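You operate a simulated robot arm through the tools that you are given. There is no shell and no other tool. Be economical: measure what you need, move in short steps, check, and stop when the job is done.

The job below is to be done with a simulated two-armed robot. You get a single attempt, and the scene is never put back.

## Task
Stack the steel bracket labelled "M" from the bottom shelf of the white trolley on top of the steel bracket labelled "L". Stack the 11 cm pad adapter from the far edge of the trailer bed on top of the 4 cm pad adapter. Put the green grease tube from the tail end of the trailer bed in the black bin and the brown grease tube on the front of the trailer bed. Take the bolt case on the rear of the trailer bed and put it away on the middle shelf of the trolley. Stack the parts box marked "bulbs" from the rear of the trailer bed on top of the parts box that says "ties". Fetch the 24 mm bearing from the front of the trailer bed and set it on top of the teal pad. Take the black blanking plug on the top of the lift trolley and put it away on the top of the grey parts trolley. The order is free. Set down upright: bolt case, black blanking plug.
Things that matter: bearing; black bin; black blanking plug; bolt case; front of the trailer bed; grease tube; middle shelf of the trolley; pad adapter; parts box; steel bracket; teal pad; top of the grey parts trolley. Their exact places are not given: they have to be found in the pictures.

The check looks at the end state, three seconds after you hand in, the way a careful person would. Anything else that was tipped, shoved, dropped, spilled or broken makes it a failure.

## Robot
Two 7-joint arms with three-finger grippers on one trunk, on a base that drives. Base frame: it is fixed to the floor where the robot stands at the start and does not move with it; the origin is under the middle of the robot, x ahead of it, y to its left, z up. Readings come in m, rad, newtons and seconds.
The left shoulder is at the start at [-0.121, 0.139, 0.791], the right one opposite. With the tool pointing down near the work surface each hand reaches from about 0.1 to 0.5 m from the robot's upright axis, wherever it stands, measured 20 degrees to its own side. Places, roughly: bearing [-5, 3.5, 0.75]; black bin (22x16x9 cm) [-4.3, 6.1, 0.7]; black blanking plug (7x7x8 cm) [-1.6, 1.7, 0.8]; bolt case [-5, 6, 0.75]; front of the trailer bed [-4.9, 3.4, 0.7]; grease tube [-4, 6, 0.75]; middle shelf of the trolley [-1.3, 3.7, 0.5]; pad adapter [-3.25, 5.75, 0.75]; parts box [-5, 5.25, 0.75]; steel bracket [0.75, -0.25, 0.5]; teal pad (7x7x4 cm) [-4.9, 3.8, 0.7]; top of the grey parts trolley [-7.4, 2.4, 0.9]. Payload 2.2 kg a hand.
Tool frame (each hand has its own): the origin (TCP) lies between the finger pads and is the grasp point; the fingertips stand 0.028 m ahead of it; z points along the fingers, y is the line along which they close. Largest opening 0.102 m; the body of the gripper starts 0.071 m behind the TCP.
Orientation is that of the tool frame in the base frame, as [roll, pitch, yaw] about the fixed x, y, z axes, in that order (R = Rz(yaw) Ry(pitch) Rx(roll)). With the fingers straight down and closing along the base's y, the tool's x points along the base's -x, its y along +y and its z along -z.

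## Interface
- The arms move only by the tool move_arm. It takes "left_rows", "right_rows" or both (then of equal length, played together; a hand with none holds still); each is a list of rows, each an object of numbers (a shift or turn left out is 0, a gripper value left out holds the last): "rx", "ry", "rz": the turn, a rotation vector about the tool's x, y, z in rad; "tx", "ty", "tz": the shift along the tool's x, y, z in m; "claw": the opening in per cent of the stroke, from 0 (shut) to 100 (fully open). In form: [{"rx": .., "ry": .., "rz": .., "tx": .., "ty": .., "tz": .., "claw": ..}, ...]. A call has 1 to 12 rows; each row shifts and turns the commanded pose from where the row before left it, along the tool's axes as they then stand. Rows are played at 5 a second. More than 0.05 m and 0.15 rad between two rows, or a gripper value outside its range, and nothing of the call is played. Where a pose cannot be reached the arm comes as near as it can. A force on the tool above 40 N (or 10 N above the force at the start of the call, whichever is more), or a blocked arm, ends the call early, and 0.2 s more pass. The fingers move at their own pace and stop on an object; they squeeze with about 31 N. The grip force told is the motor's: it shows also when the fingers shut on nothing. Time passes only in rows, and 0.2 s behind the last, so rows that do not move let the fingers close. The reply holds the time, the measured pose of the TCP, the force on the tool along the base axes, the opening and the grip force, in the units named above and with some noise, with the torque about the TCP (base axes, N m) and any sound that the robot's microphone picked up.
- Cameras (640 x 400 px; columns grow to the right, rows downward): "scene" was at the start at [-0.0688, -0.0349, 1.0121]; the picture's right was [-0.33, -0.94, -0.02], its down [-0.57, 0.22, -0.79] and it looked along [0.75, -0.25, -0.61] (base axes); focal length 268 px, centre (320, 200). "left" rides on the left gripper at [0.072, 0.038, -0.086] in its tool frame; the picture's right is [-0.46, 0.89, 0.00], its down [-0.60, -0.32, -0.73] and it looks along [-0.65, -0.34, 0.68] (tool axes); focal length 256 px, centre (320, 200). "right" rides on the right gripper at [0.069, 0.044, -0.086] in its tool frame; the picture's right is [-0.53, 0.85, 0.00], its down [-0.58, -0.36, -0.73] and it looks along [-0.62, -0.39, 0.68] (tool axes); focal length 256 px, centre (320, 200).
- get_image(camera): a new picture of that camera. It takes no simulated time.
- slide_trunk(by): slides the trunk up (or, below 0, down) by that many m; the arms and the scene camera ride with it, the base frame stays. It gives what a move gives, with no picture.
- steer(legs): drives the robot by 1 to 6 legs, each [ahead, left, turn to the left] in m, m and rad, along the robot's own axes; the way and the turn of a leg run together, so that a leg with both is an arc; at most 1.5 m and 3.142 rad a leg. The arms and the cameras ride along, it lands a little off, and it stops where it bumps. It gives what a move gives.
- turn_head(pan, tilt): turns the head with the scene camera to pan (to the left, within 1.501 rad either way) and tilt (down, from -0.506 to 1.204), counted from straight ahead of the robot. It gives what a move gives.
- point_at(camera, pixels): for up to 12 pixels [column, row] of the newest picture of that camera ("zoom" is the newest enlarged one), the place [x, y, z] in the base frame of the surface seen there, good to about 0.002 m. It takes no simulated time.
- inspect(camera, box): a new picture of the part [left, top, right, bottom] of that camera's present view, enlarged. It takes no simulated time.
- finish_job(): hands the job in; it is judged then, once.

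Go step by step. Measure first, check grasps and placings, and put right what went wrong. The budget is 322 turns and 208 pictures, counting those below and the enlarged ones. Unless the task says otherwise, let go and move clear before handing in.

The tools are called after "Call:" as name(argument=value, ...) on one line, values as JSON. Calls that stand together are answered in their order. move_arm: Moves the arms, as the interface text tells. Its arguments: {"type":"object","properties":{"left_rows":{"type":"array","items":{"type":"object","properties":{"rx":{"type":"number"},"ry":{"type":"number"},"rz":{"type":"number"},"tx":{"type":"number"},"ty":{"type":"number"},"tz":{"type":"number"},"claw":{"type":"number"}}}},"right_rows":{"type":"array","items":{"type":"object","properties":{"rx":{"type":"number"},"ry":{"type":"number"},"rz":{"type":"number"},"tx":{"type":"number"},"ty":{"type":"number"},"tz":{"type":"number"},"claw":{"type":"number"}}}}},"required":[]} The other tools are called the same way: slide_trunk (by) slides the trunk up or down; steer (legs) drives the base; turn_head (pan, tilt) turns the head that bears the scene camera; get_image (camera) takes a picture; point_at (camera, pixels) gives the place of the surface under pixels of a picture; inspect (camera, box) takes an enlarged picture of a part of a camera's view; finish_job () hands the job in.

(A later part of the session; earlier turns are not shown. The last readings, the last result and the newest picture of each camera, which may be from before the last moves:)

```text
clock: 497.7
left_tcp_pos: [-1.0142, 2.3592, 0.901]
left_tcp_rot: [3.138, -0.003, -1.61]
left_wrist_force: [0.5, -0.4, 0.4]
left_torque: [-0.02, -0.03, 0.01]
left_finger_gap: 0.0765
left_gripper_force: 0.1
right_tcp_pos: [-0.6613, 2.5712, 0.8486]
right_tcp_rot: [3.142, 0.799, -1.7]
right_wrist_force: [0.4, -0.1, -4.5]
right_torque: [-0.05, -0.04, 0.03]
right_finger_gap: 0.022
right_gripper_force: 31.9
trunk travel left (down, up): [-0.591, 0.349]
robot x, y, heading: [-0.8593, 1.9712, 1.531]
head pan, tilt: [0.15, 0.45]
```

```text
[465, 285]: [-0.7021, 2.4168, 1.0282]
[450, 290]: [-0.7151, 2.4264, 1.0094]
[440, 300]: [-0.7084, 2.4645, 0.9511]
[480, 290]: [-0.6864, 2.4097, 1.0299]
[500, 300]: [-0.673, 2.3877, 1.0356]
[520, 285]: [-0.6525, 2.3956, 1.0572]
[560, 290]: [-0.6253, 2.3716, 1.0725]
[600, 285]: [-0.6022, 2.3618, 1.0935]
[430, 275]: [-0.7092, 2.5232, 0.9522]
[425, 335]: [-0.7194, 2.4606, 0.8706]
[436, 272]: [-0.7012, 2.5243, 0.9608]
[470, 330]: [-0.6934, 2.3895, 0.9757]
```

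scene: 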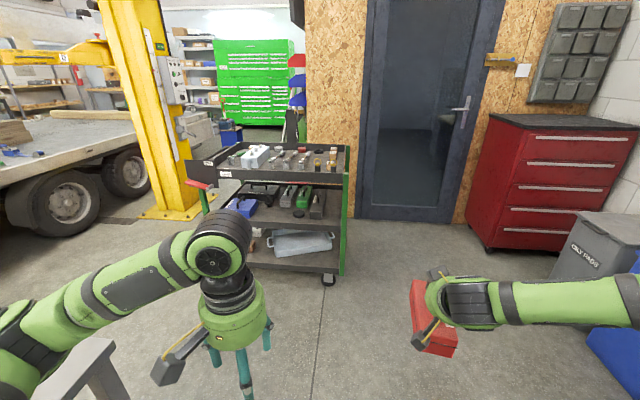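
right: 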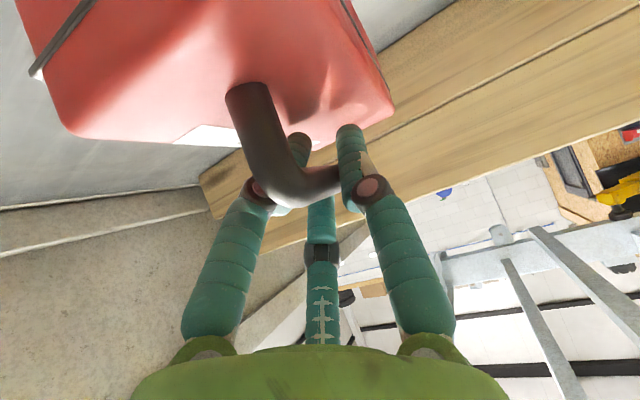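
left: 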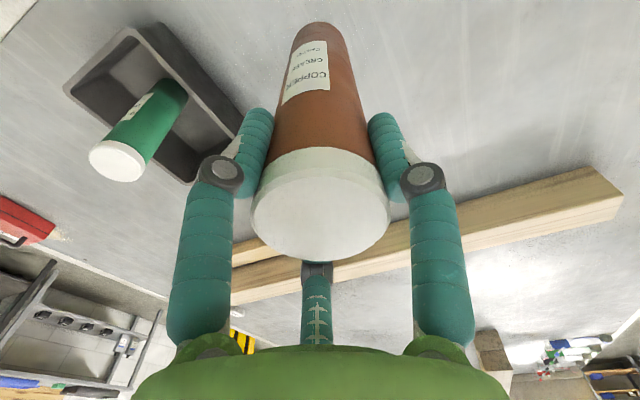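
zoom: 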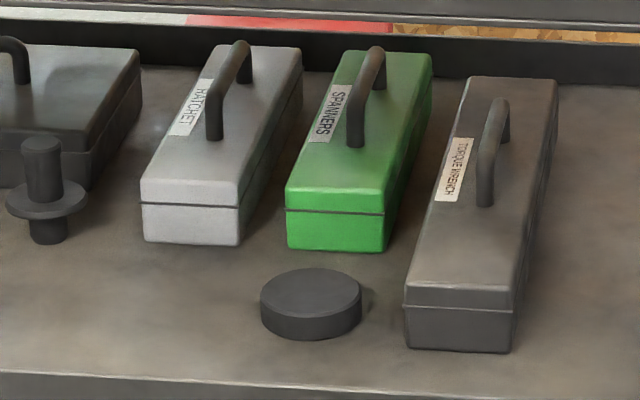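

The wrist would pass too close under the top tray at this tilt. I'll regrasp the case on the nearby lift trolley with about 0.3 rad more tilt: raise a bit, turn left to face it.

Call:
slide_trunk(by=0.08)

Call:
steer(legs=[[0, 0, 1.6]])

Call:
turn_head(pan=-0.15, tilt=0.7)

Call:
get_image(camera="scene")

```text
clock: 498.9
left_tcp_pos: [-1.0134, 2.3603, 0.98]
left_tcp_rot: [3.139, 0.001, -1.609]
left_wrist_force: [0.2, -0.2, -0.3]
left_torque: [0.01, 0.02, -0.01]
left_finger_gap: 0.0768
left_gripper_force: 0.1
right_tcp_pos: [-0.6623, 2.5708, 0.9286]
right_tcp_rot: [-3.14, 0.799, -1.699]
right_wrist_force: [0.1, 0.1, -4.1]
right_torque: [-0.03, -0.04, 0.02]
right_finger_gap: 0.0219
right_gripper_force: 31.0
trunk travel left (down, up): [-0.671, 0.269]
robot x, y, heading: [-0.8559, 1.9679, 1.532]
head pan, tilt: [0.15, 0.45]
```

```text
clock: 503.1
left_tcp_pos: [-1.2478, 1.8105, 0.9817]
left_tcp_rot: [3.139, 0.001, -0.023]
left_wrist_force: [-0.5, -0.6, 0.0]
left_torque: [-0.01, -0.01, -0.01]
left_finger_gap: 0.0761
left_gripper_force: 0.0
right_tcp_pos: [-1.4628, 2.1612, 0.9284]
right_tcp_rot: [-3.141, 0.799, -0.113]
right_wrist_force: [0.4, 0.6, -3.9]
right_torque: [0.06, -0.02, -0.01]
right_finger_gap: 0.0219
right_gripper_force: 31.6
trunk travel left (down, up): [-0.671, 0.269]
robot x, y, heading: [-0.86, 1.9705, 3.12]
head pan, tilt: [0.15, 0.45]
```

```text
clock: 503.9
left_tcp_pos: [-1.2472, 1.8128, 0.9806]
left_tcp_rot: [3.139, -0.001, -0.023]
left_wrist_force: [0.4, -0.9, 0.8]
left_torque: [-0.03, 0.02, 0.0]
left_finger_gap: 0.0763
left_gripper_force: 0.0
right_tcp_pos: [-1.4626, 2.1594, 0.9282]
right_tcp_rot: [-3.14, 0.799, -0.113]
right_wrist_force: [0.0, 1.1, -3.5]
right_torque: [0.0, -0.08, 0.02]
right_finger_gap: 0.0221
right_gripper_force: 31.2
trunk travel left (down, up): [-0.671, 0.269]
robot x, y, heading: [-0.8649, 1.9724, 3.119]
head pan, tilt: [-0.15, 0.7]
```

```text
62 pictures are left
```

scene: 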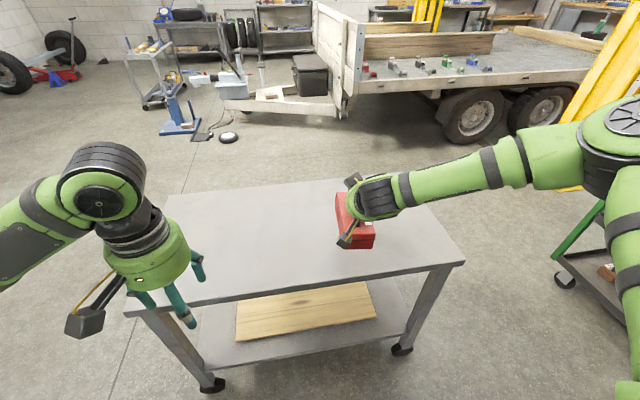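

I drive 10 cm ahead so the case is well over the table, and lower it with the trunk.

Call:
steer(legs=[[0.1, 0, 0.02]])

Call:
slide_trunk(by=-0.092)

Call:
slide_trunk(by=-0.006)

Call:
inspect(camera="scene", box=[300, 150, 460, 280])

```text
clock: 505.1
left_tcp_pos: [-1.3439, 1.806, 0.982]
left_tcp_rot: [3.139, 0.001, -0.003]
left_wrist_force: [0.6, 0.3, 0.0]
left_torque: [-0.02, 0.06, -0.04]
left_finger_gap: 0.0766
left_gripper_force: 0.0
right_tcp_pos: [-1.5645, 2.1502, 0.9284]
right_tcp_rot: [-3.141, 0.798, -0.093]
right_wrist_force: [0.0, 0.1, -4.8]
right_torque: [0.01, -0.04, -0.03]
right_finger_gap: 0.0221
right_gripper_force: 31.0
trunk travel left (down, up): [-0.671, 0.269]
robot x, y, heading: [-0.9601, 1.972, 3.144]
head pan, tilt: [-0.15, 0.7]
```

```text
clock: 506.3
left_tcp_pos: [-1.3453, 1.8061, 0.8892]
left_tcp_rot: [3.138, 0.001, -0.003]
left_wrist_force: [0.9, -0.4, -0.4]
left_torque: [-0.01, -0.02, 0.02]
left_finger_gap: 0.0764
left_gripper_force: 0.1
right_tcp_pos: [-1.5655, 2.151, 0.8368]
right_tcp_rot: [3.14, 0.798, -0.095]
right_wrist_force: [-0.4, 0.0, -3.5]
right_torque: [-0.02, -0.08, -0.03]
right_finger_gap: 0.0216
right_gripper_force: 30.8
trunk travel left (down, up): [-0.579, 0.361]
robot x, y, heading: [-0.9598, 1.9727, 3.136]
head pan, tilt: [-0.15, 0.7]
```

```text
clock: 506.9
left_tcp_pos: [-1.3427, 1.807, 0.8841]
left_tcp_rot: [3.137, 0.0, -0.004]
left_wrist_force: [-0.2, 0.3, -1.1]
left_torque: [-0.01, -0.02, -0.02]
left_finger_gap: 0.0766
left_gripper_force: 0.1
right_tcp_pos: [-1.5658, 2.1504, 0.8336]
right_tcp_rot: [-3.141, 0.805, -0.094]
right_wrist_force: [-0.1, -1.5, 4.7]
right_torque: [0.17, 0.73, 0.09]
right_finger_gap: 0.022
right_gripper_force: 31.3
trunk travel left (down, up): [-0.573, 0.367]
robot x, y, heading: [-0.9599, 1.9745, 3.141]
head pan, tilt: [-0.15, 0.7]
```

```text
3.08 times, centred on (380, 215) of scene
```

zoom: 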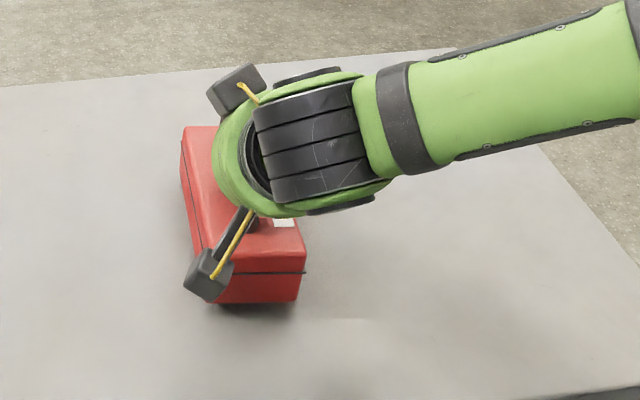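

Contact (torque 0.73 N m shows one end touching first, only a few mm). I lower 3 mm more and release; then raise the hand 3 cm, tilt 0.3 rad more.

Call:
slide_trunk(by=-0.003)

Call:
move_arm(right_rows=[{"claw": 30}, {"claw": 40}, {}, {"tx": -0.0215, "tz": -0.0209}, {"tx": -0.0215, "tz": -0.0209}, {"ry": -0.1}, {"ry": -0.1}, {"ry": -0.1}, {}, {}])

Call:
inspect(camera="scene", box=[300, 150, 460, 280])

Call:
get_image(camera="right")

```text
clock: 507.4
left_tcp_pos: [-1.3427, 1.8057, 0.8806]
left_tcp_rot: [3.141, 0.002, -0.003]
left_wrist_force: [-0.2, -0.3, -0.6]
left_torque: [-0.01, 0.0, 0.0]
left_finger_gap: 0.0763
left_gripper_force: 0.0
right_tcp_pos: [-1.5661, 2.1492, 0.8285]
right_tcp_rot: [-3.141, 0.803, -0.093]
right_wrist_force: [0.3, -3.3, 7.3]
right_torque: [0.11, 0.94, 0.32]
right_finger_gap: 0.0222
right_gripper_force: 31.0
trunk travel left (down, up): [-0.57, 0.37]
robot x, y, heading: [-0.9605, 1.972, 3.137]
head pan, tilt: [-0.15, 0.7]
```

```text
clock: 509.6
left_tcp_pos: [-1.3444, 1.8068, 0.8806]
left_tcp_rot: [3.138, -0.001, -0.003]
left_wrist_force: [0.1, -0.3, -0.3]
left_torque: [-0.01, 0.02, 0.03]
left_finger_gap: 0.0765
left_gripper_force: 0.0
right_tcp_pos: [-1.5664, 2.1507, 0.8868]
right_tcp_rot: [-3.141, 1.098, -0.094]
right_wrist_force: [0.4, 0.3, -0.7]
right_torque: [-0.01, 0.0, 0.0]
right_finger_gap: 0.0409
right_gripper_force: 0.0
trunk travel left (down, up): [-0.57, 0.37]
robot x, y, heading: [-0.9594, 1.9689, 3.137]
head pan, tilt: [-0.15, 0.7]
```

```text
3.08 times, centred on (380, 215) of scene
```

zoom: 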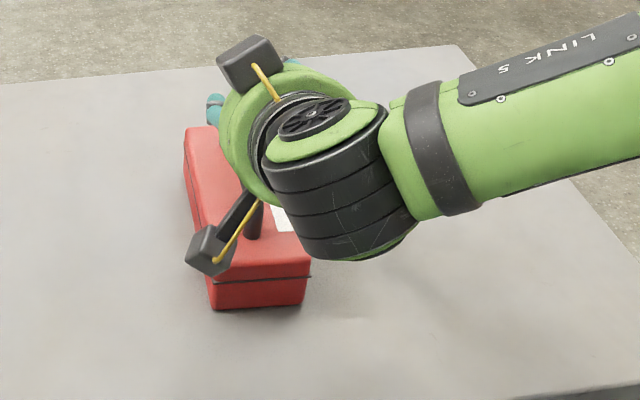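

```text
59 pictures are left
```

right: 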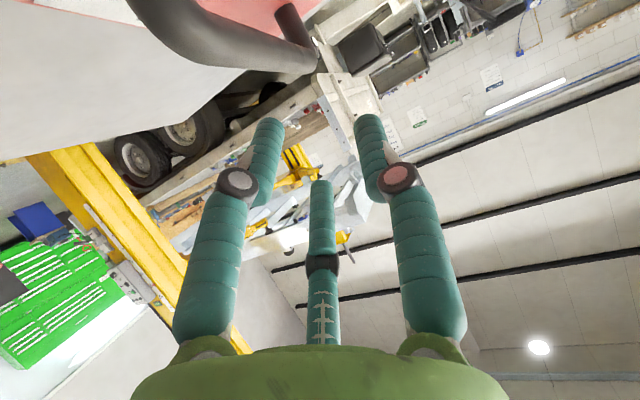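

The case stands level on the table. With the hand now at 1.10 rad tilt, I narrow the opening and lower 5.4 cm onto the handle with the trunk, then close.

Call:
move_arm(right_rows=[{"claw": 31}, {}, {}])

Call:
slide_trunk(by=-0.054)

Call:
get_image(camera="right")

```text
clock: 510.4
left_tcp_pos: [-1.3441, 1.8064, 0.8814]
left_tcp_rot: [3.139, -0.001, -0.004]
left_wrist_force: [-0.1, -0.6, 0.0]
left_torque: [0.0, 0.02, 0.0]
left_finger_gap: 0.0765
left_gripper_force: 0.0
right_tcp_pos: [-1.5651, 2.1501, 0.8852]
right_tcp_rot: [-3.14, 1.099, -0.094]
right_wrist_force: [0.6, -0.2, 0.1]
right_torque: [0.01, 0.0, 0.02]
right_finger_gap: 0.0316
right_gripper_force: 0.0
trunk travel left (down, up): [-0.57, 0.37]
robot x, y, heading: [-0.9596, 1.9747, 3.143]
head pan, tilt: [-0.15, 0.7]
```

```text
clock: 511.4
left_tcp_pos: [-1.3443, 1.8062, 0.827]
left_tcp_rot: [3.14, 0.003, -0.005]
left_wrist_force: [-0.6, 0.6, 0.6]
left_torque: [0.04, 0.01, 0.01]
left_finger_gap: 0.0764
left_gripper_force: 0.1
right_tcp_pos: [-1.566, 2.1504, 0.8328]
right_tcp_rot: [-3.139, 1.098, -0.093]
right_wrist_force: [0.1, 0.5, 0.1]
right_torque: [0.0, 0.01, 0.0]
right_finger_gap: 0.0316
right_gripper_force: 0.1
trunk travel left (down, up): [-0.516, 0.424]
robot x, y, heading: [-0.9596, 1.9735, 3.138]
head pan, tilt: [-0.15, 0.7]
```

```text
58 pictures are left
```

right: 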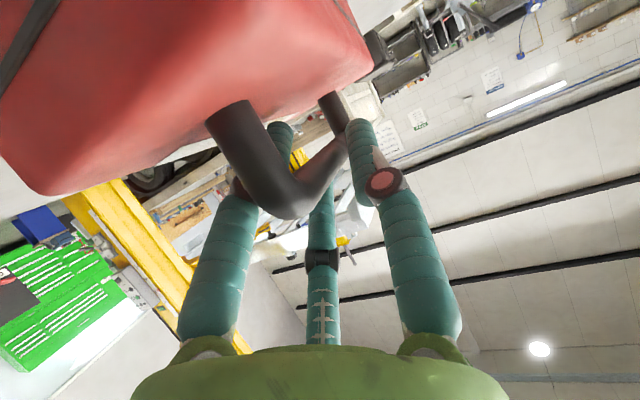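

The bar lies between the fingers without any contact force. I close and lift.

Call:
move_arm(right_rows=[{"claw": 0}, {}, {}, {}])

Call:
slide_trunk(by=0.06)

Call:
inspect(camera="scene", box=[300, 150, 460, 280])

```text
clock: 512.4
left_tcp_pos: [-1.3448, 1.8057, 0.8269]
left_tcp_rot: [3.138, -0.001, -0.005]
left_wrist_force: [0.6, -0.9, -0.2]
left_torque: [0.02, -0.01, -0.02]
left_finger_gap: 0.0766
left_gripper_force: 0.1
right_tcp_pos: [-1.5658, 2.1505, 0.8329]
right_tcp_rot: [-3.14, 1.1, -0.092]
right_wrist_force: [0.9, -1.9, 0.2]
right_torque: [0.07, 0.28, 0.09]
right_finger_gap: 0.0199
right_gripper_force: 31.4
trunk travel left (down, up): [-0.516, 0.424]
robot x, y, heading: [-0.9608, 1.9716, 3.135]
head pan, tilt: [-0.15, 0.7]
```

```text
clock: 513.4
left_tcp_pos: [-1.3454, 1.806, 0.8864]
left_tcp_rot: [3.138, 0.0, -0.004]
left_wrist_force: [0.8, 0.6, 0.2]
left_torque: [0.0, -0.01, 0.02]
left_finger_gap: 0.0766
left_gripper_force: 0.1
right_tcp_pos: [-1.5673, 2.1515, 0.8915]
right_tcp_rot: [-3.14, 1.098, -0.094]
right_wrist_force: [0.0, 0.3, -4.6]
right_torque: [-0.08, -0.04, 0.02]
right_finger_gap: 0.02
right_gripper_force: 31.1
trunk travel left (down, up): [-0.576, 0.364]
robot x, y, heading: [-0.9569, 1.9722, 3.137]
head pan, tilt: [-0.15, 0.7]
```

```text
3.08 times, centred on (380, 215) of scene
```

zoom: 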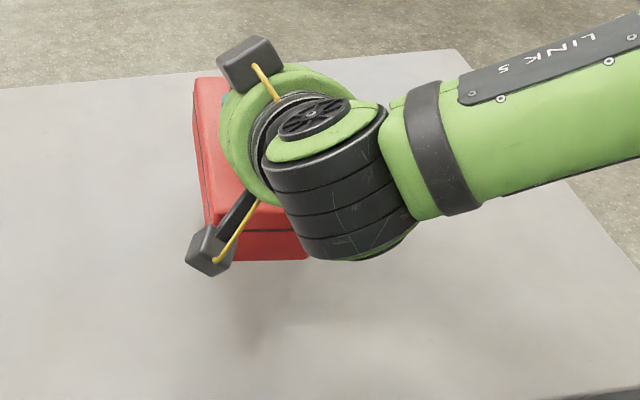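

Held level (bottom 9.3 cm below TCP). I tuck the left hand, turn back north and approach the trolley to look.

Call:
move_arm(left_rows=[{"tx": 0.035}, {"tx": 0.035}, {"tx": 0.035}, {"tx": 0.03}, {}])

Call:
steer(legs=[[-0.12, 0, 0], [0, 0, -1.52], [0.5, 0, 0]])

Call:
turn_head(pan=0.45, tilt=0.55)

Call:
get_image(camera="scene")

```text
clock: 514.6
left_tcp_pos: [-1.249, 1.8176, 0.8985]
left_tcp_rot: [3.136, -0.002, -0.004]
left_wrist_force: [-0.4, -0.1, -0.6]
left_torque: [0.01, 0.01, 0.02]
left_finger_gap: 0.0765
left_gripper_force: 0.0
left hand out of reach, approached as far as the arm can: row 3, 4
right_tcp_pos: [-1.5666, 2.1497, 0.8927]
right_tcp_rot: [-3.139, 1.1, -0.093]
right_wrist_force: [0.8, 0.2, -3.9]
right_torque: [-0.02, -0.07, 0.0]
right_finger_gap: 0.0197
right_gripper_force: 30.5
trunk travel left (down, up): [-0.576, 0.364]
robot x, y, heading: [-0.9636, 1.9741, 3.14]
head pan, tilt: [-0.15, 0.7]
```

```text
clock: 522.0
left_tcp_pos: [-1.0425, 2.7539, 0.8984]
left_tcp_rot: [3.137, -0.004, -1.513]
left_wrist_force: [0.7, 0.5, -0.2]
left_torque: [-0.02, -0.01, -0.02]
left_finger_gap: 0.0767
left_gripper_force: 0.1
right_tcp_pos: [-0.73, 3.0924, 0.893]
right_tcp_rot: [-3.14, 1.098, -1.602]
right_wrist_force: [0.3, 0.2, -4.5]
right_torque: [-0.06, 0.02, 0.02]
right_finger_gap: 0.0195
right_gripper_force: 31.0
trunk travel left (down, up): [-0.576, 0.364]
robot x, y, heading: [-0.8695, 2.4754, 1.629]
head pan, tilt: [-0.15, 0.7]
```

```text
clock: 523.0
left_tcp_pos: [-1.043, 2.7552, 0.8979]
left_tcp_rot: [3.138, -0.001, -1.514]
left_wrist_force: [-0.3, 0.0, -0.6]
left_torque: [-0.02, 0.02, 0.01]
left_finger_gap: 0.0766
left_gripper_force: 0.0
right_tcp_pos: [-0.7309, 3.0938, 0.8927]
right_tcp_rot: [-3.141, 1.097, -1.602]
right_wrist_force: [-0.3, 0.6, -4.3]
right_torque: [-0.07, 0.01, -0.02]
right_finger_gap: 0.0197
right_gripper_force: 31.5
trunk travel left (down, up): [-0.576, 0.364]
robot x, y, heading: [-0.8716, 2.4781, 1.627]
head pan, tilt: [0.45, 0.55]
```

```text
56 pictures are left
```

scene: 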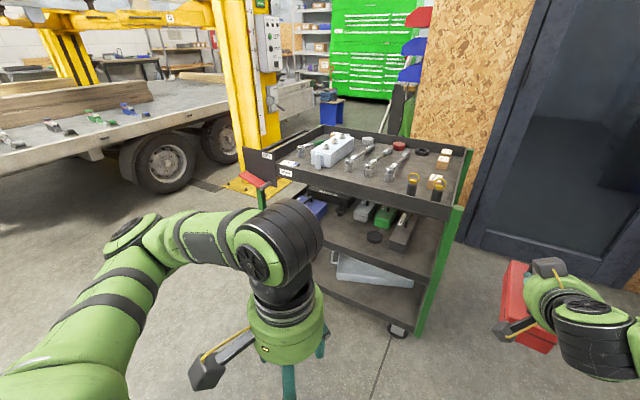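

Call:
point_at(camera="scene", pixels=[[260, 160], [255, 182], [270, 180], [275, 175], [460, 205], [320, 188], [448, 215], [380, 235], [345, 215], [320, 212], [440, 205], [370, 250]])

Call:
inspect(camera="scene", box=[280, 170, 440, 290])

```text
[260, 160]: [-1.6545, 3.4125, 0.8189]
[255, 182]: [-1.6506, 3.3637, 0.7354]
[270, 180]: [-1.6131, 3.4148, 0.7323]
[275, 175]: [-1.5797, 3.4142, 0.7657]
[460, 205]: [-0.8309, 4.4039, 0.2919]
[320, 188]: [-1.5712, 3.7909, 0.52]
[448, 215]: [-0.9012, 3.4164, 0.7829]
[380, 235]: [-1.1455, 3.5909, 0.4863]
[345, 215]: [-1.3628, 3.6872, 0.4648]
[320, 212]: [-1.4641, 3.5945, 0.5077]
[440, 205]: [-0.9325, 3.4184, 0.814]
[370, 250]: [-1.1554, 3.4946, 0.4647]
```

```text
3.33 times, centred on (360, 230) of scene
```

zoom: 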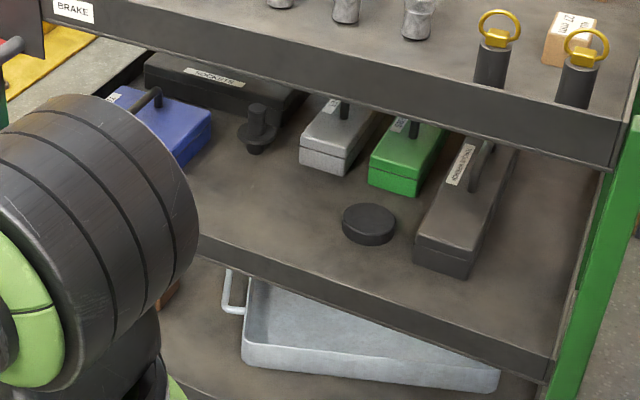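

Call:
point_at(camera="zoom", pixels=[[300, 88], [450, 130], [200, 62], [183, 163], [210, 140], [255, 150], [368, 240], [345, 222], [300, 270], [240, 240], [290, 215], [325, 172]])

```text
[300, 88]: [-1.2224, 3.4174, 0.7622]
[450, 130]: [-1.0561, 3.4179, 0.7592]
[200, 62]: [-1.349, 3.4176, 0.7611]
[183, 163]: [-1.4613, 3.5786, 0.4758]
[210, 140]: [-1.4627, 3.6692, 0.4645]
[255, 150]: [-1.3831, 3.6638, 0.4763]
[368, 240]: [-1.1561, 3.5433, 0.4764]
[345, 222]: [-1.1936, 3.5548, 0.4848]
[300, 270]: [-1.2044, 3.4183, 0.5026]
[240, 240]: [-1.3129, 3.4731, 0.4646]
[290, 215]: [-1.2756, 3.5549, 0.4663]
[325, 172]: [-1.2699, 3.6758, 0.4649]
```

Lip top is z 0.503, upper tray bottom 0.757, free spot centre [-1.30,3.535]. I lower the trunk so the case clears the lip by about 1.5 cm, slide left, and advance to just before the shelf.

Call:
slide_trunk(by=-0.281)

Call:
steer(legs=[[0, 0.54, 0], [0.17, 0, 0]])

Call:
turn_head(pan=-0.1, tilt=0.35)

Call:
get_image(camera="scene")

```text
clock: 525.9
left_tcp_pos: [-1.0425, 2.7552, 0.6167]
left_tcp_rot: [3.139, 0.0, -1.513]
left_wrist_force: [-0.1, -0.4, -0.5]
left_torque: [-0.02, 0.02, 0.0]
left_finger_gap: 0.0765
left_gripper_force: 0.1
right_tcp_pos: [-0.7311, 3.0936, 0.6106]
right_tcp_rot: [-3.141, 1.098, -1.601]
right_wrist_force: [0.1, 0.1, -4.1]
right_torque: [-0.09, 0.01, 0.02]
right_finger_gap: 0.0192
right_gripper_force: 31.3
trunk travel left (down, up): [-0.295, 0.645]
robot x, y, heading: [-0.8733, 2.4794, 1.631]
head pan, tilt: [0.45, 0.55]
```

```text
clock: 527.8
left_tcp_pos: [-1.2734, 2.7441, 0.6158]
left_tcp_rot: [3.135, 0.0, -1.516]
left_wrist_force: [-0.3, -0.1, 1.0]
left_torque: [0.02, 0.03, 0.02]
left_finger_gap: 0.0767
left_gripper_force: 0.0
right_tcp_pos: [-0.962, 3.08, 0.61]
right_tcp_rot: [-3.14, 1.096, -1.597]
right_wrist_force: [0.0, -0.2, -2.7]
right_torque: [-0.07, 0.02, 0.03]
right_finger_gap: 0.0191
right_gripper_force: 31.0
trunk travel left (down, up): [-0.295, 0.645]
robot x, y, heading: [-1.1021, 2.4648, 1.626]
head pan, tilt: [0.45, 0.55]
stopped in leg 1: the robot was blocked; the commanded pose is now the measured one
```

```text
clock: 528.8
left_tcp_pos: [-1.2745, 2.7439, 0.6164]
left_tcp_rot: [3.134, -0.002, -1.514]
left_wrist_force: [1.2, 0.3, -0.1]
left_torque: [0.02, 0.01, 0.02]
left_finger_gap: 0.0768
left_gripper_force: 0.0
right_tcp_pos: [-0.9623, 3.0802, 0.6122]
right_tcp_rot: [3.14, 1.1, -1.602]
right_wrist_force: [-0.3, 0.4, -3.7]
right_torque: [-0.07, -0.03, 0.01]
right_finger_gap: 0.0191
right_gripper_force: 30.7
trunk travel left (down, up): [-0.295, 0.645]
robot x, y, heading: [-1.0994, 2.4645, 1.62]
head pan, tilt: [-0.099, 0.351]
```

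```text
54 pictures are left
```

scene: 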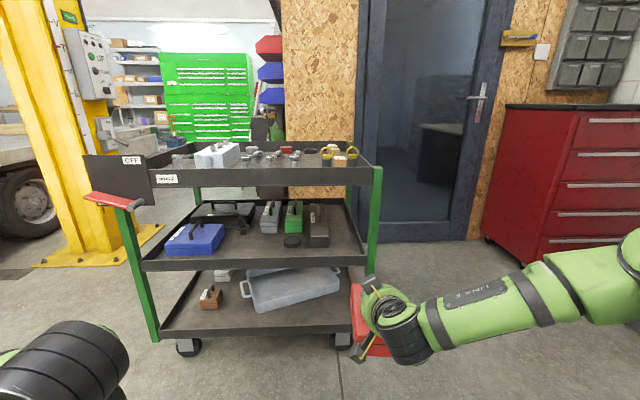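

The base touched the lift trolley's end (y ≈ 2.45). I step away and go around its corner: ahead, then left diagonally, with the case staying just in front of the shelf.

Call:
steer(legs=[[0.0, -0.03, 0], [0.2, 0, 0], [0, 0.1, 0], [0.085, 0.25, 0]])

Call:
get_image(camera="scene")

```text
clock: 531.6
left_tcp_pos: [-1.336, 2.9378, 0.6159]
left_tcp_rot: [3.134, -0.003, -1.51]
left_wrist_force: [-0.2, 0.0, 0.4]
left_torque: [0.01, 0.01, 0.05]
left_finger_gap: 0.0766
left_gripper_force: 0.1
right_tcp_pos: [-1.0285, 3.2741, 0.6116]
right_tcp_rot: [3.141, 1.096, -1.591]
right_wrist_force: [-0.2, 0.5, -3.9]
right_torque: [-0.04, 0.02, -0.01]
right_finger_gap: 0.0191
right_gripper_force: 31.2
trunk travel left (down, up): [-0.295, 0.645]
robot x, y, heading: [-1.1646, 2.6606, 1.63]
head pan, tilt: [-0.099, 0.351]
stopped in leg 3: the robot was blocked; the commanded pose is now the measured one
```

```text
53 pictures are left
```

scene: 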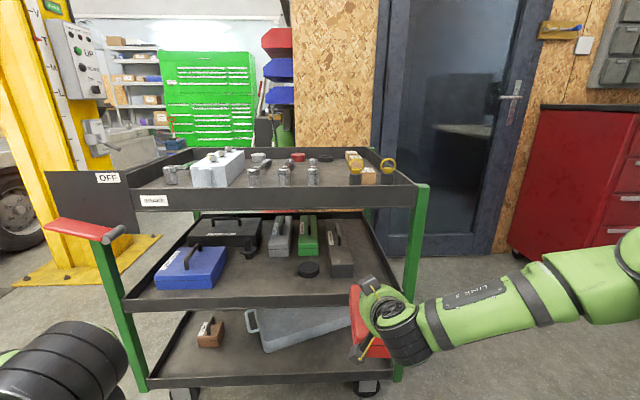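

Blocked again; I look left-down to see what is touching.

Call:
turn_head(pan=1.2, tilt=0.8)

Call:
get_image(camera="scene")

```text
clock: 533.1
left_tcp_pos: [-1.337, 2.9374, 0.6165]
left_tcp_rot: [3.134, -0.001, -1.51]
left_wrist_force: [0.4, 0.2, -0.5]
left_torque: [-0.05, 0.02, 0.01]
left_finger_gap: 0.0765
left_gripper_force: 0.0
right_tcp_pos: [-1.0277, 3.2739, 0.6124]
right_tcp_rot: [3.139, 1.102, -1.591]
right_wrist_force: [-0.1, 0.1, -4.8]
right_torque: [-0.09, 0.03, -0.05]
right_finger_gap: 0.0188
right_gripper_force: 30.8
trunk travel left (down, up): [-0.295, 0.645]
robot x, y, heading: [-1.159, 2.6569, 1.63]
head pan, tilt: [1.201, 0.799]
```

```text
52 pictures are left
```

scene: 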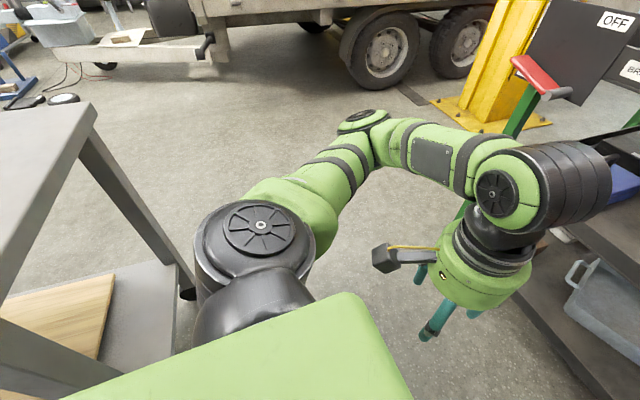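

Call:
point_at(camera="scene", pixels=[[90, 115], [60, 105], [150, 220], [185, 290], [170, 260], [180, 320], [100, 150], [230, 300], [200, 260]])

```text
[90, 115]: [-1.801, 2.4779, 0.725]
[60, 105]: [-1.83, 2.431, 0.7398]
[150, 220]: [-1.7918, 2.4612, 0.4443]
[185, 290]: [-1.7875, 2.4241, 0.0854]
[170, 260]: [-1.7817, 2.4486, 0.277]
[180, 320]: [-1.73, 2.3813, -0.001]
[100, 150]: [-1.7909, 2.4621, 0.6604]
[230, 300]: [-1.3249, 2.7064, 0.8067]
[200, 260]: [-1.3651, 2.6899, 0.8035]
```

The base is touching the lift trolley's near corner leg. I step right 2 cm, go 12.5 cm further ahead (case front just inside the opening, still short of the other items), then slide left.

Call:
steer(legs=[[0.0, -0.02, 0], [0.125, 0, 0]])

Call:
steer(legs=[[0, 0.27, 0]])

Call:
turn_head(pan=-0.1, tilt=0.4)

Call:
get_image(camera="scene")

```text
clock: 534.7
left_tcp_pos: [-1.3227, 3.0606, 0.6166]
left_tcp_rot: [3.136, -0.001, -1.51]
left_wrist_force: [0.3, 0.0, 0.1]
left_torque: [-0.01, -0.01, -0.01]
left_finger_gap: 0.0764
left_gripper_force: 0.1
right_tcp_pos: [-1.0154, 3.3982, 0.613]
right_tcp_rot: [3.136, 1.099, -1.592]
right_wrist_force: [-0.2, 0.5, -4.1]
right_torque: [-0.04, -0.01, -0.02]
right_finger_gap: 0.0187
right_gripper_force: 31.4
trunk travel left (down, up): [-0.295, 0.645]
robot x, y, heading: [-1.1511, 2.7838, 1.623]
head pan, tilt: [1.201, 0.799]
```

```text
clock: 536.8
left_tcp_pos: [-1.5968, 3.0651, 0.6163]
left_tcp_rot: [3.134, -0.001, -1.501]
left_wrist_force: [0.1, 0.3, 0.5]
left_torque: [-0.01, 0.01, -0.02]
left_finger_gap: 0.0765
left_gripper_force: 0.1
right_tcp_pos: [-1.291, 3.406, 0.6111]
right_tcp_rot: [3.141, 1.095, -1.579]
right_wrist_force: [-0.3, 0.2, -4.5]
right_torque: [-0.06, 0.01, 0.03]
right_finger_gap: 0.0184
right_gripper_force: 31.0
trunk travel left (down, up): [-0.295, 0.645]
robot x, y, heading: [-1.4206, 2.7911, 1.637]
head pan, tilt: [1.201, 0.799]
stopped in leg 1: the robot was blocked; the commanded pose is now the measured one
```

```text
clock: 538.3
left_tcp_pos: [-1.5967, 3.0654, 0.617]
left_tcp_rot: [3.136, -0.001, -1.502]
left_wrist_force: [0.3, 0.4, -0.3]
left_torque: [-0.02, 0.01, -0.02]
left_finger_gap: 0.0768
left_gripper_force: 0.1
right_tcp_pos: [-1.2917, 3.4048, 0.6129]
right_tcp_rot: [3.14, 1.1, -1.58]
right_wrist_force: [-0.1, 0.1, -3.5]
right_torque: [-0.03, 0.02, 0.02]
right_finger_gap: 0.0184
right_gripper_force: 31.0
trunk travel left (down, up): [-0.295, 0.645]
robot x, y, heading: [-1.4192, 2.7872, 1.636]
head pan, tilt: [-0.099, 0.4]
```

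```text
51 pictures are left
```

scene: 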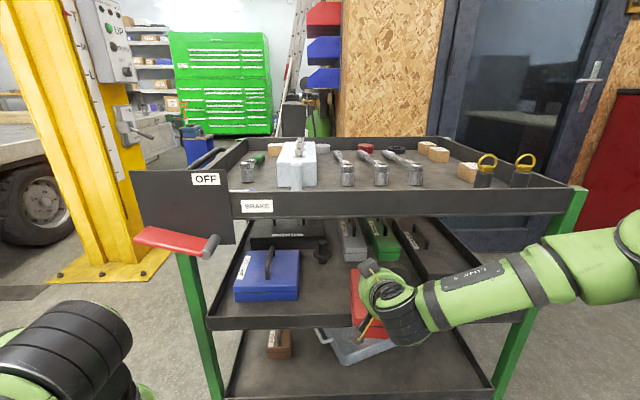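

The case is at x -1.292 in front of the free spot. I drive ahead 13 cm.

Call:
steer(legs=[[0.13, 0, 0]])

Call:
inspect(camera="scene", box=[220, 180, 480, 360])

```text
clock: 539.6
left_tcp_pos: [-1.6049, 3.1907, 0.6156]
left_tcp_rot: [3.135, -0.002, -1.504]
left_wrist_force: [0.0, -0.3, 0.3]
left_torque: [-0.02, -0.01, 0.01]
left_finger_gap: 0.0764
left_gripper_force: 0.0
right_tcp_pos: [-1.2983, 3.5305, 0.6129]
right_tcp_rot: [3.14, 1.098, -1.582]
right_wrist_force: [-0.2, 0.1, -4.6]
right_torque: [-0.05, -0.05, 0.01]
right_finger_gap: 0.0185
right_gripper_force: 30.8
trunk travel left (down, up): [-0.295, 0.645]
robot x, y, heading: [-1.4239, 2.9149, 1.634]
head pan, tilt: [-0.099, 0.4]
```

```text
2.22 times, centred on (350, 270) of scene
```

zoom: 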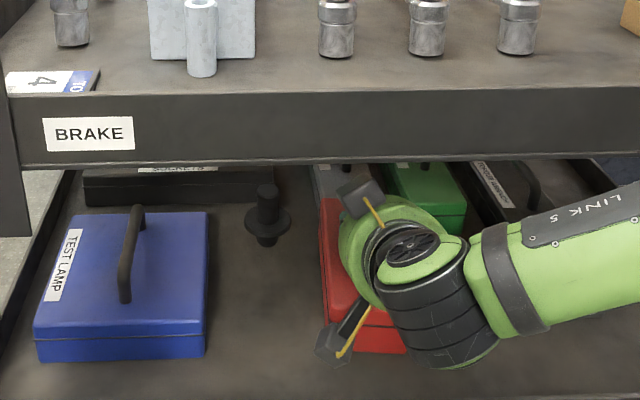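

The case is inside with room all around. I lower 5 cm with the trunk, then by small steps to contact.

Call:
slide_trunk(by=-0.05)

Call:
slide_trunk(by=-0.004)

Call:
inspect(camera="scene", box=[220, 180, 480, 360])

```text
clock: 540.5
left_tcp_pos: [-1.6035, 3.1906, 0.5681]
left_tcp_rot: [3.135, -0.002, -1.504]
left_wrist_force: [0.0, -1.0, -0.4]
left_torque: [-0.02, 0.0, -0.02]
left_finger_gap: 0.0766
left_gripper_force: 0.1
right_tcp_pos: [-1.2987, 3.5304, 0.5646]
right_tcp_rot: [3.141, 1.103, -1.583]
right_wrist_force: [-0.7, 1.4, 0.4]
right_torque: [0.43, -0.07, 0.12]
right_finger_gap: 0.0183
right_gripper_force: 31.3
trunk travel left (down, up): [-0.245, 0.695]
robot x, y, heading: [-1.4301, 2.9151, 1.635]
head pan, tilt: [-0.099, 0.4]
```

```text
clock: 541.0
left_tcp_pos: [-1.6034, 3.1907, 0.5635]
left_tcp_rot: [3.135, 0.002, -1.503]
left_wrist_force: [-1.1, -0.5, -0.4]
left_torque: [-0.01, 0.01, -0.01]
left_finger_gap: 0.0764
left_gripper_force: 0.0
right_tcp_pos: [-1.2992, 3.5299, 0.5631]
right_tcp_rot: [3.139, 1.109, -1.582]
right_wrist_force: [-2.5, -1.3, 11.9]
right_torque: [1.18, 0.01, 0.24]
right_finger_gap: 0.0182
right_gripper_force: 30.8
trunk travel left (down, up): [-0.241, 0.699]
robot x, y, heading: [-1.4283, 2.9138, 1.632]
head pan, tilt: [-0.099, 0.4]
```

```text
2.22 times, centred on (350, 270) of scene
```

zoom: 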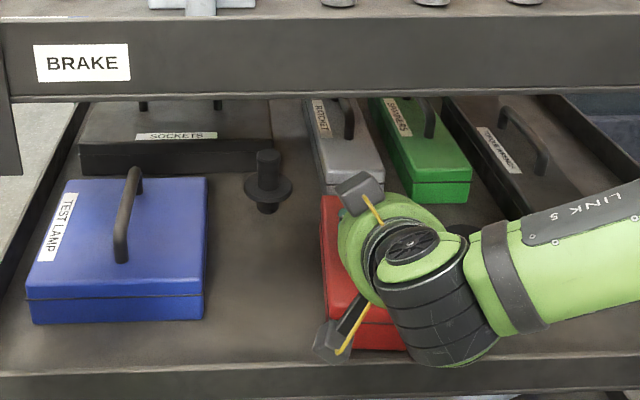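

Firm contact (12 N). I release and retreat along the tool axis, then drive back.

Call:
move_arm(right_rows=[{"claw": 20}, {"claw": 33}, {}, {"tz": -0.02}, {"tz": -0.03}, {"tz": -0.03}, {}])

Call:
inspect(camera="scene", box=[220, 180, 480, 360])

```text
clock: 542.6
left_tcp_pos: [-1.6032, 3.1924, 0.5623]
left_tcp_rot: [3.136, -0.001, -1.506]
left_wrist_force: [-0.3, 0.6, -0.4]
left_torque: [0.05, -0.01, 0.01]
left_finger_gap: 0.0767
left_gripper_force: 0.1
right_tcp_pos: [-1.2979, 3.457, 0.5948]
right_tcp_rot: [3.138, 1.1, -1.586]
right_wrist_force: [0.2, -0.1, -0.3]
right_torque: [0.01, -0.03, 0.02]
right_finger_gap: 0.0336
right_gripper_force: 0.1
trunk travel left (down, up): [-0.241, 0.699]
robot x, y, heading: [-1.4295, 2.9169, 1.632]
head pan, tilt: [-0.099, 0.4]
```

```text
2.22 times, centred on (350, 270) of scene
```

zoom: 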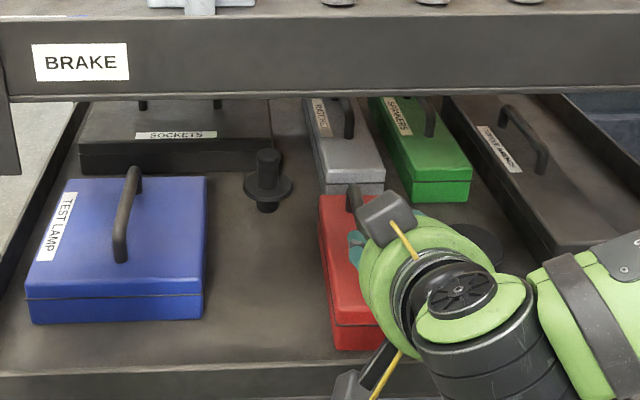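

The case is upright on the shelf, released. I back off a bit and look at the gap between trolley and lift post for the way to the trailer's east side.

Call:
steer(legs=[[-0.12, 0, 0]])

Call:
turn_head(pan=0.4, tilt=0.45)

Call:
get_image(camera="scene")

```text
clock: 543.9
left_tcp_pos: [-1.5951, 3.0693, 0.5621]
left_tcp_rot: [3.134, 0.001, -1.507]
left_wrist_force: [0.7, -0.1, 0.2]
left_torque: [-0.03, 0.01, -0.01]
left_finger_gap: 0.0765
left_gripper_force: 0.0
right_tcp_pos: [-1.2894, 3.335, 0.5951]
right_tcp_rot: [3.14, 1.1, -1.584]
right_wrist_force: [0.3, 0.0, -0.1]
right_torque: [0.02, -0.03, -0.01]
right_finger_gap: 0.0338
right_gripper_force: 0.1
trunk travel left (down, up): [-0.241, 0.699]
robot x, y, heading: [-1.4203, 2.7934, 1.63]
head pan, tilt: [-0.099, 0.4]
```

```text
clock: 544.8
left_tcp_pos: [-1.5955, 3.0684, 0.5634]
left_tcp_rot: [3.136, -0.003, -1.507]
left_wrist_force: [-0.7, -0.3, -0.2]
left_torque: [-0.03, 0.0, -0.03]
left_finger_gap: 0.0766
left_gripper_force: 0.0
right_tcp_pos: [-1.2905, 3.3348, 0.5953]
right_tcp_rot: [3.139, 1.1, -1.584]
right_wrist_force: [-0.9, 0.3, -0.4]
right_torque: [-0.01, 0.02, -0.02]
right_finger_gap: 0.0338
right_gripper_force: 0.1
trunk travel left (down, up): [-0.241, 0.699]
robot x, y, heading: [-1.423, 2.7929, 1.631]
head pan, tilt: [0.4, 0.45]
```

```text
47 pictures are left
```

scene: 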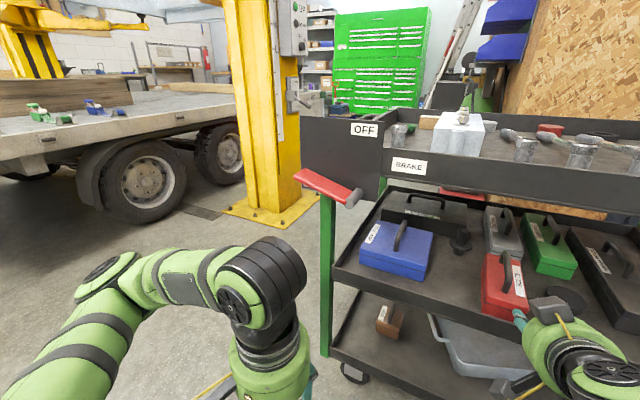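

Call:
point_at(camera="scene", pixels=[[315, 192], [270, 228], [225, 212], [295, 210], [300, 40], [300, 100], [270, 180], [302, 150], [330, 330], [500, 285], [510, 260], [150, 195]])

Call:
inspect(camera="scene", box=[0, 60, 260, 190])

```text
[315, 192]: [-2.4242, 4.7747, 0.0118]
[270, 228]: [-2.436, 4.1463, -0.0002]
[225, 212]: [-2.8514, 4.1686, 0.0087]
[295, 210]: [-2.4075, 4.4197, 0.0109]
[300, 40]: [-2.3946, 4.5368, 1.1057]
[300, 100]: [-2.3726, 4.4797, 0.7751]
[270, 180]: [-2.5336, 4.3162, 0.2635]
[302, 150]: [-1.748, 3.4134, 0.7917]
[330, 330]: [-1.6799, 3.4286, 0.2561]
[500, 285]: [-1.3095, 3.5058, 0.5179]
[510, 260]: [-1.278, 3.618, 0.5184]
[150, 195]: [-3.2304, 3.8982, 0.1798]
```

```text
2.46 times, centred on (130, 125) of scene
```

zoom: 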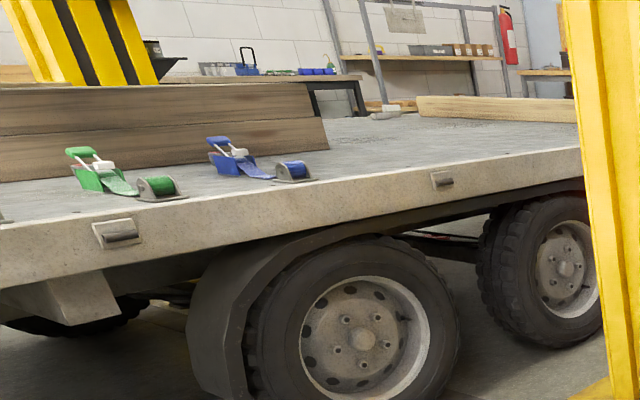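

The case sits well. Route: raise the trunk, go left to x ≈ -2.12 past the trolley handle, then north-east of the lift post (control box x -2.37) to y ≈ 5.2.

Call:
slide_trunk(by=0.33)

Call:
steer(legs=[[0.03, 0, 0], [0, 0.7, -0.06]])

```text
clock: 548.0
left_tcp_pos: [-1.5963, 3.0677, 0.892]
left_tcp_rot: [3.134, -0.001, -1.504]
left_wrist_force: [-0.1, 0.3, 0.3]
left_torque: [0.02, 0.0, 0.01]
left_finger_gap: 0.0767
left_gripper_force: 0.0
right_tcp_pos: [-1.2898, 3.3353, 0.9253]
right_tcp_rot: [3.139, 1.1, -1.585]
right_wrist_force: [0.8, 0.0, 1.4]
right_torque: [-0.03, 0.03, 0.01]
right_finger_gap: 0.0338
right_gripper_force: 0.0
trunk travel left (down, up): [-0.571, 0.369]
robot x, y, heading: [-1.4202, 2.7933, 1.635]
head pan, tilt: [0.4, 0.45]
```

```text
clock: 552.4
left_tcp_pos: [-2.2833, 3.0934, 0.8924]
left_tcp_rot: [3.134, -0.001, -1.576]
left_wrist_force: [0.5, 0.2, 0.3]
left_torque: [0.01, -0.03, 0.02]
left_finger_gap: 0.0767
left_gripper_force: 0.1
right_tcp_pos: [-1.9597, 3.3361, 0.9248]
right_tcp_rot: [3.14, 1.1, -1.658]
right_wrist_force: [-1.5, 0.1, 0.3]
right_torque: [-0.04, 0.01, 0.0]
right_finger_gap: 0.0335
right_gripper_force: 0.1
trunk travel left (down, up): [-0.571, 0.369]
robot x, y, heading: [-2.1274, 2.8064, 1.559]
head pan, tilt: [0.4, 0.45]
```

Call:
steer(legs=[[0.9, 0, 0]])

Call:
turn_head(pan=-0.7, tilt=0.6)

Call:
get_image(camera="scene")

```text
clock: 557.1
left_tcp_pos: [-2.2785, 3.9962, 0.8919]
left_tcp_rot: [3.133, -0.001, -1.57]
left_wrist_force: [0.6, 0.2, 0.3]
left_torque: [0.0, 0.02, -0.01]
left_finger_gap: 0.0769
left_gripper_force: 0.0
right_tcp_pos: [-1.9555, 4.2413, 0.9249]
right_tcp_rot: [3.139, 1.099, -1.651]
right_wrist_force: [0.4, -0.2, -0.1]
right_torque: [-0.01, 0.02, -0.01]
right_finger_gap: 0.0336
right_gripper_force: 0.1
trunk travel left (down, up): [-0.571, 0.369]
robot x, y, heading: [-2.1194, 3.7096, 1.569]
head pan, tilt: [0.4, 0.45]
```

```text
clock: 558.4
left_tcp_pos: [-2.2782, 3.9968, 0.8927]
left_tcp_rot: [3.134, 0.0, -1.57]
left_wrist_force: [-0.5, 0.2, -0.1]
left_torque: [-0.02, -0.02, -0.01]
left_finger_gap: 0.0765
left_gripper_force: 0.1
right_tcp_pos: [-1.9547, 4.2409, 0.9249]
right_tcp_rot: [3.139, 1.1, -1.651]
right_wrist_force: [0.9, -0.3, 1.0]
right_torque: [0.0, -0.03, -0.01]
right_finger_gap: 0.0338
right_gripper_force: 0.1
trunk travel left (down, up): [-0.571, 0.369]
robot x, y, heading: [-2.1205, 3.7129, 1.566]
head pan, tilt: [-0.7, 0.6]
```

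```text
45 pictures are left
```

scene: 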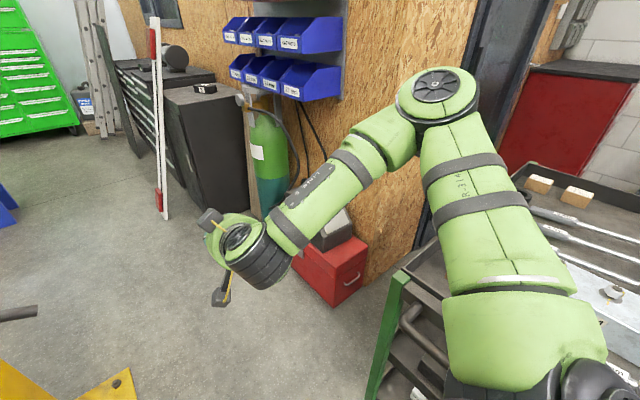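

Call:
point_at(camera="scene", pixels=[[440, 85], [395, 290], [370, 385], [345, 290], [270, 170], [160, 215], [20, 312], [180, 160], [120, 380], [75, 130], [560, 210], [130, 150]])

```text
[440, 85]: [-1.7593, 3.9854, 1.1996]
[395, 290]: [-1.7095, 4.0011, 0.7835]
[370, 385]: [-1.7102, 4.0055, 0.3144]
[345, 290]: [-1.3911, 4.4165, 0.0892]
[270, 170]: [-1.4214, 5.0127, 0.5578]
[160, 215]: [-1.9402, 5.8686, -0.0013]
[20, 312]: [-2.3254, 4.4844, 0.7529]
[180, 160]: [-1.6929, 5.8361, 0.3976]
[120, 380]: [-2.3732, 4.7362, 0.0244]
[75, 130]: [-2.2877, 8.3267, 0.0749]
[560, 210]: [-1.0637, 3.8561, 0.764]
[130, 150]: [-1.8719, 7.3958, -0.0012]
```

I slip between trolley corner and post at x ≈ -1.92, go north to y ≈ 5.2 and turn west to face the trailer.

Call:
steer(legs=[[0.45, -0.2, 0], [1.02, 0, 0], [0, 0, 1.6]])

Call:
turn_head(pan=-0.3, tilt=0.4)

Call:
get_image(camera="scene")

```text
clock: 560.5
left_tcp_pos: [-2.1514, 4.2647, 0.8923]
left_tcp_rot: [3.132, -0.001, -1.613]
left_wrist_force: [0.3, 0.1, 0.1]
left_torque: [-0.04, -0.01, 0.0]
left_finger_gap: 0.0763
left_gripper_force: 0.1
right_tcp_pos: [-1.8192, 4.4982, 0.9236]
right_tcp_rot: [3.139, 1.097, -1.697]
right_wrist_force: [-0.3, -0.1, -0.4]
right_torque: [0.0, 0.02, 0.01]
right_finger_gap: 0.0339
right_gripper_force: 0.2
trunk travel left (down, up): [-0.571, 0.369]
robot x, y, heading: [-2.0067, 3.9725, 1.527]
head pan, tilt: [-0.7, 0.6]
stopped in leg 1: the robot was blocked; the commanded pose is now the measured one
```

```text
clock: 561.4
left_tcp_pos: [-2.1526, 4.2639, 0.8911]
left_tcp_rot: [3.135, -0.002, -1.611]
left_wrist_force: [-0.1, 0.0, 0.7]
left_torque: [0.02, -0.01, 0.01]
left_finger_gap: 0.0763
left_gripper_force: 0.1
right_tcp_pos: [-1.8212, 4.4965, 0.9238]
right_tcp_rot: [3.14, 1.097, -1.693]
right_wrist_force: [0.6, 0.5, -0.1]
right_torque: [0.0, -0.01, 0.01]
right_finger_gap: 0.0338
right_gripper_force: 0.0
trunk travel left (down, up): [-0.571, 0.369]
robot x, y, heading: [-2.0065, 3.9734, 1.524]
head pan, tilt: [-0.3, 0.4]
```

```text
44 pictures are left
```

scene: 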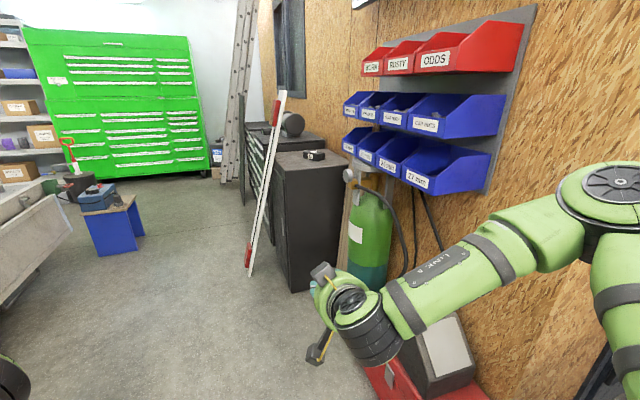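

The base grazed the trolley corner. I step left 5 cm, go ahead 35 cm, then shift right past the post.

Call:
steer(legs=[[0, 0.05, 0.04], [0.3, 0, 0], [0.1, -0.12, 0], [0.85, 0, 0]])

```text
clock: 562.8
left_tcp_pos: [-2.2177, 4.2651, 0.8913]
left_tcp_rot: [3.122, -0.014, -1.545]
left_wrist_force: [-0.5, 0.5, 0.4]
left_torque: [-0.04, 0.02, -0.01]
left_finger_gap: 0.0763
left_gripper_force: 0.1
right_tcp_pos: [-1.8913, 4.5139, 0.9322]
right_tcp_rot: [3.124, 1.112, -1.658]
right_wrist_force: [0.1, 1.0, 0.1]
right_torque: [0.01, 0.01, -0.01]
right_finger_gap: 0.0337
right_gripper_force: 0.0
trunk travel left (down, up): [-0.571, 0.369]
robot x, y, heading: [-2.0607, 3.9907, 1.579]
head pan, tilt: [-0.3, 0.4]
stopped in leg 2: the robot was blocked; the commanded pose is now the measured one
```

The left arm's pose twitched, so its elbow probably met the post. I look left.

Call:
steer(legs=[[-0.04, 0, 0]])

Call:
turn_head(pan=0.9, tilt=0.5)

Call:
get_image(camera="scene")

```text
clock: 563.7
left_tcp_pos: [-2.2195, 4.2398, 0.8869]
left_tcp_rot: [3.127, -0.03, -1.553]
left_wrist_force: [0.7, 0.3, 0.6]
left_torque: [0.02, 0.02, 0.01]
left_finger_gap: 0.0765
left_gripper_force: 0.0
right_tcp_pos: [-1.8937, 4.4897, 0.9227]
right_tcp_rot: [3.139, 1.095, -1.648]
right_wrist_force: [0.6, -0.2, -0.7]
right_torque: [0.02, 0.03, 0.0]
right_finger_gap: 0.0337
right_gripper_force: 0.1
trunk travel left (down, up): [-0.571, 0.369]
robot x, y, heading: [-2.0554, 3.9547, 1.57]
head pan, tilt: [-0.3, 0.4]
```

```text
clock: 565.1
left_tcp_pos: [-2.2174, 4.2386, 0.887]
left_tcp_rot: [3.129, -0.027, -1.554]
left_wrist_force: [-0.1, 0.5, 0.3]
left_torque: [0.01, 0.0, 0.0]
left_finger_gap: 0.0764
left_gripper_force: 0.0
right_tcp_pos: [-1.8926, 4.4868, 0.9237]
right_tcp_rot: [3.139, 1.098, -1.65]
right_wrist_force: [-0.4, 0.0, -0.2]
right_torque: [-0.02, 0.02, 0.0]
right_finger_gap: 0.0336
right_gripper_force: 0.1
trunk travel left (down, up): [-0.571, 0.369]
robot x, y, heading: [-2.0581, 3.9526, 1.573]
head pan, tilt: [0.901, 0.499]
```

```text
43 pictures are left
```

scene: 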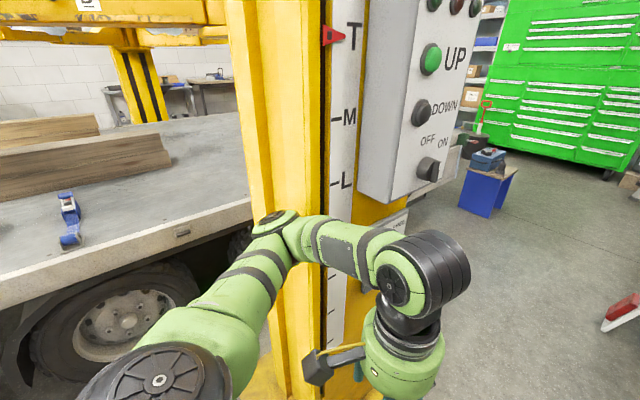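

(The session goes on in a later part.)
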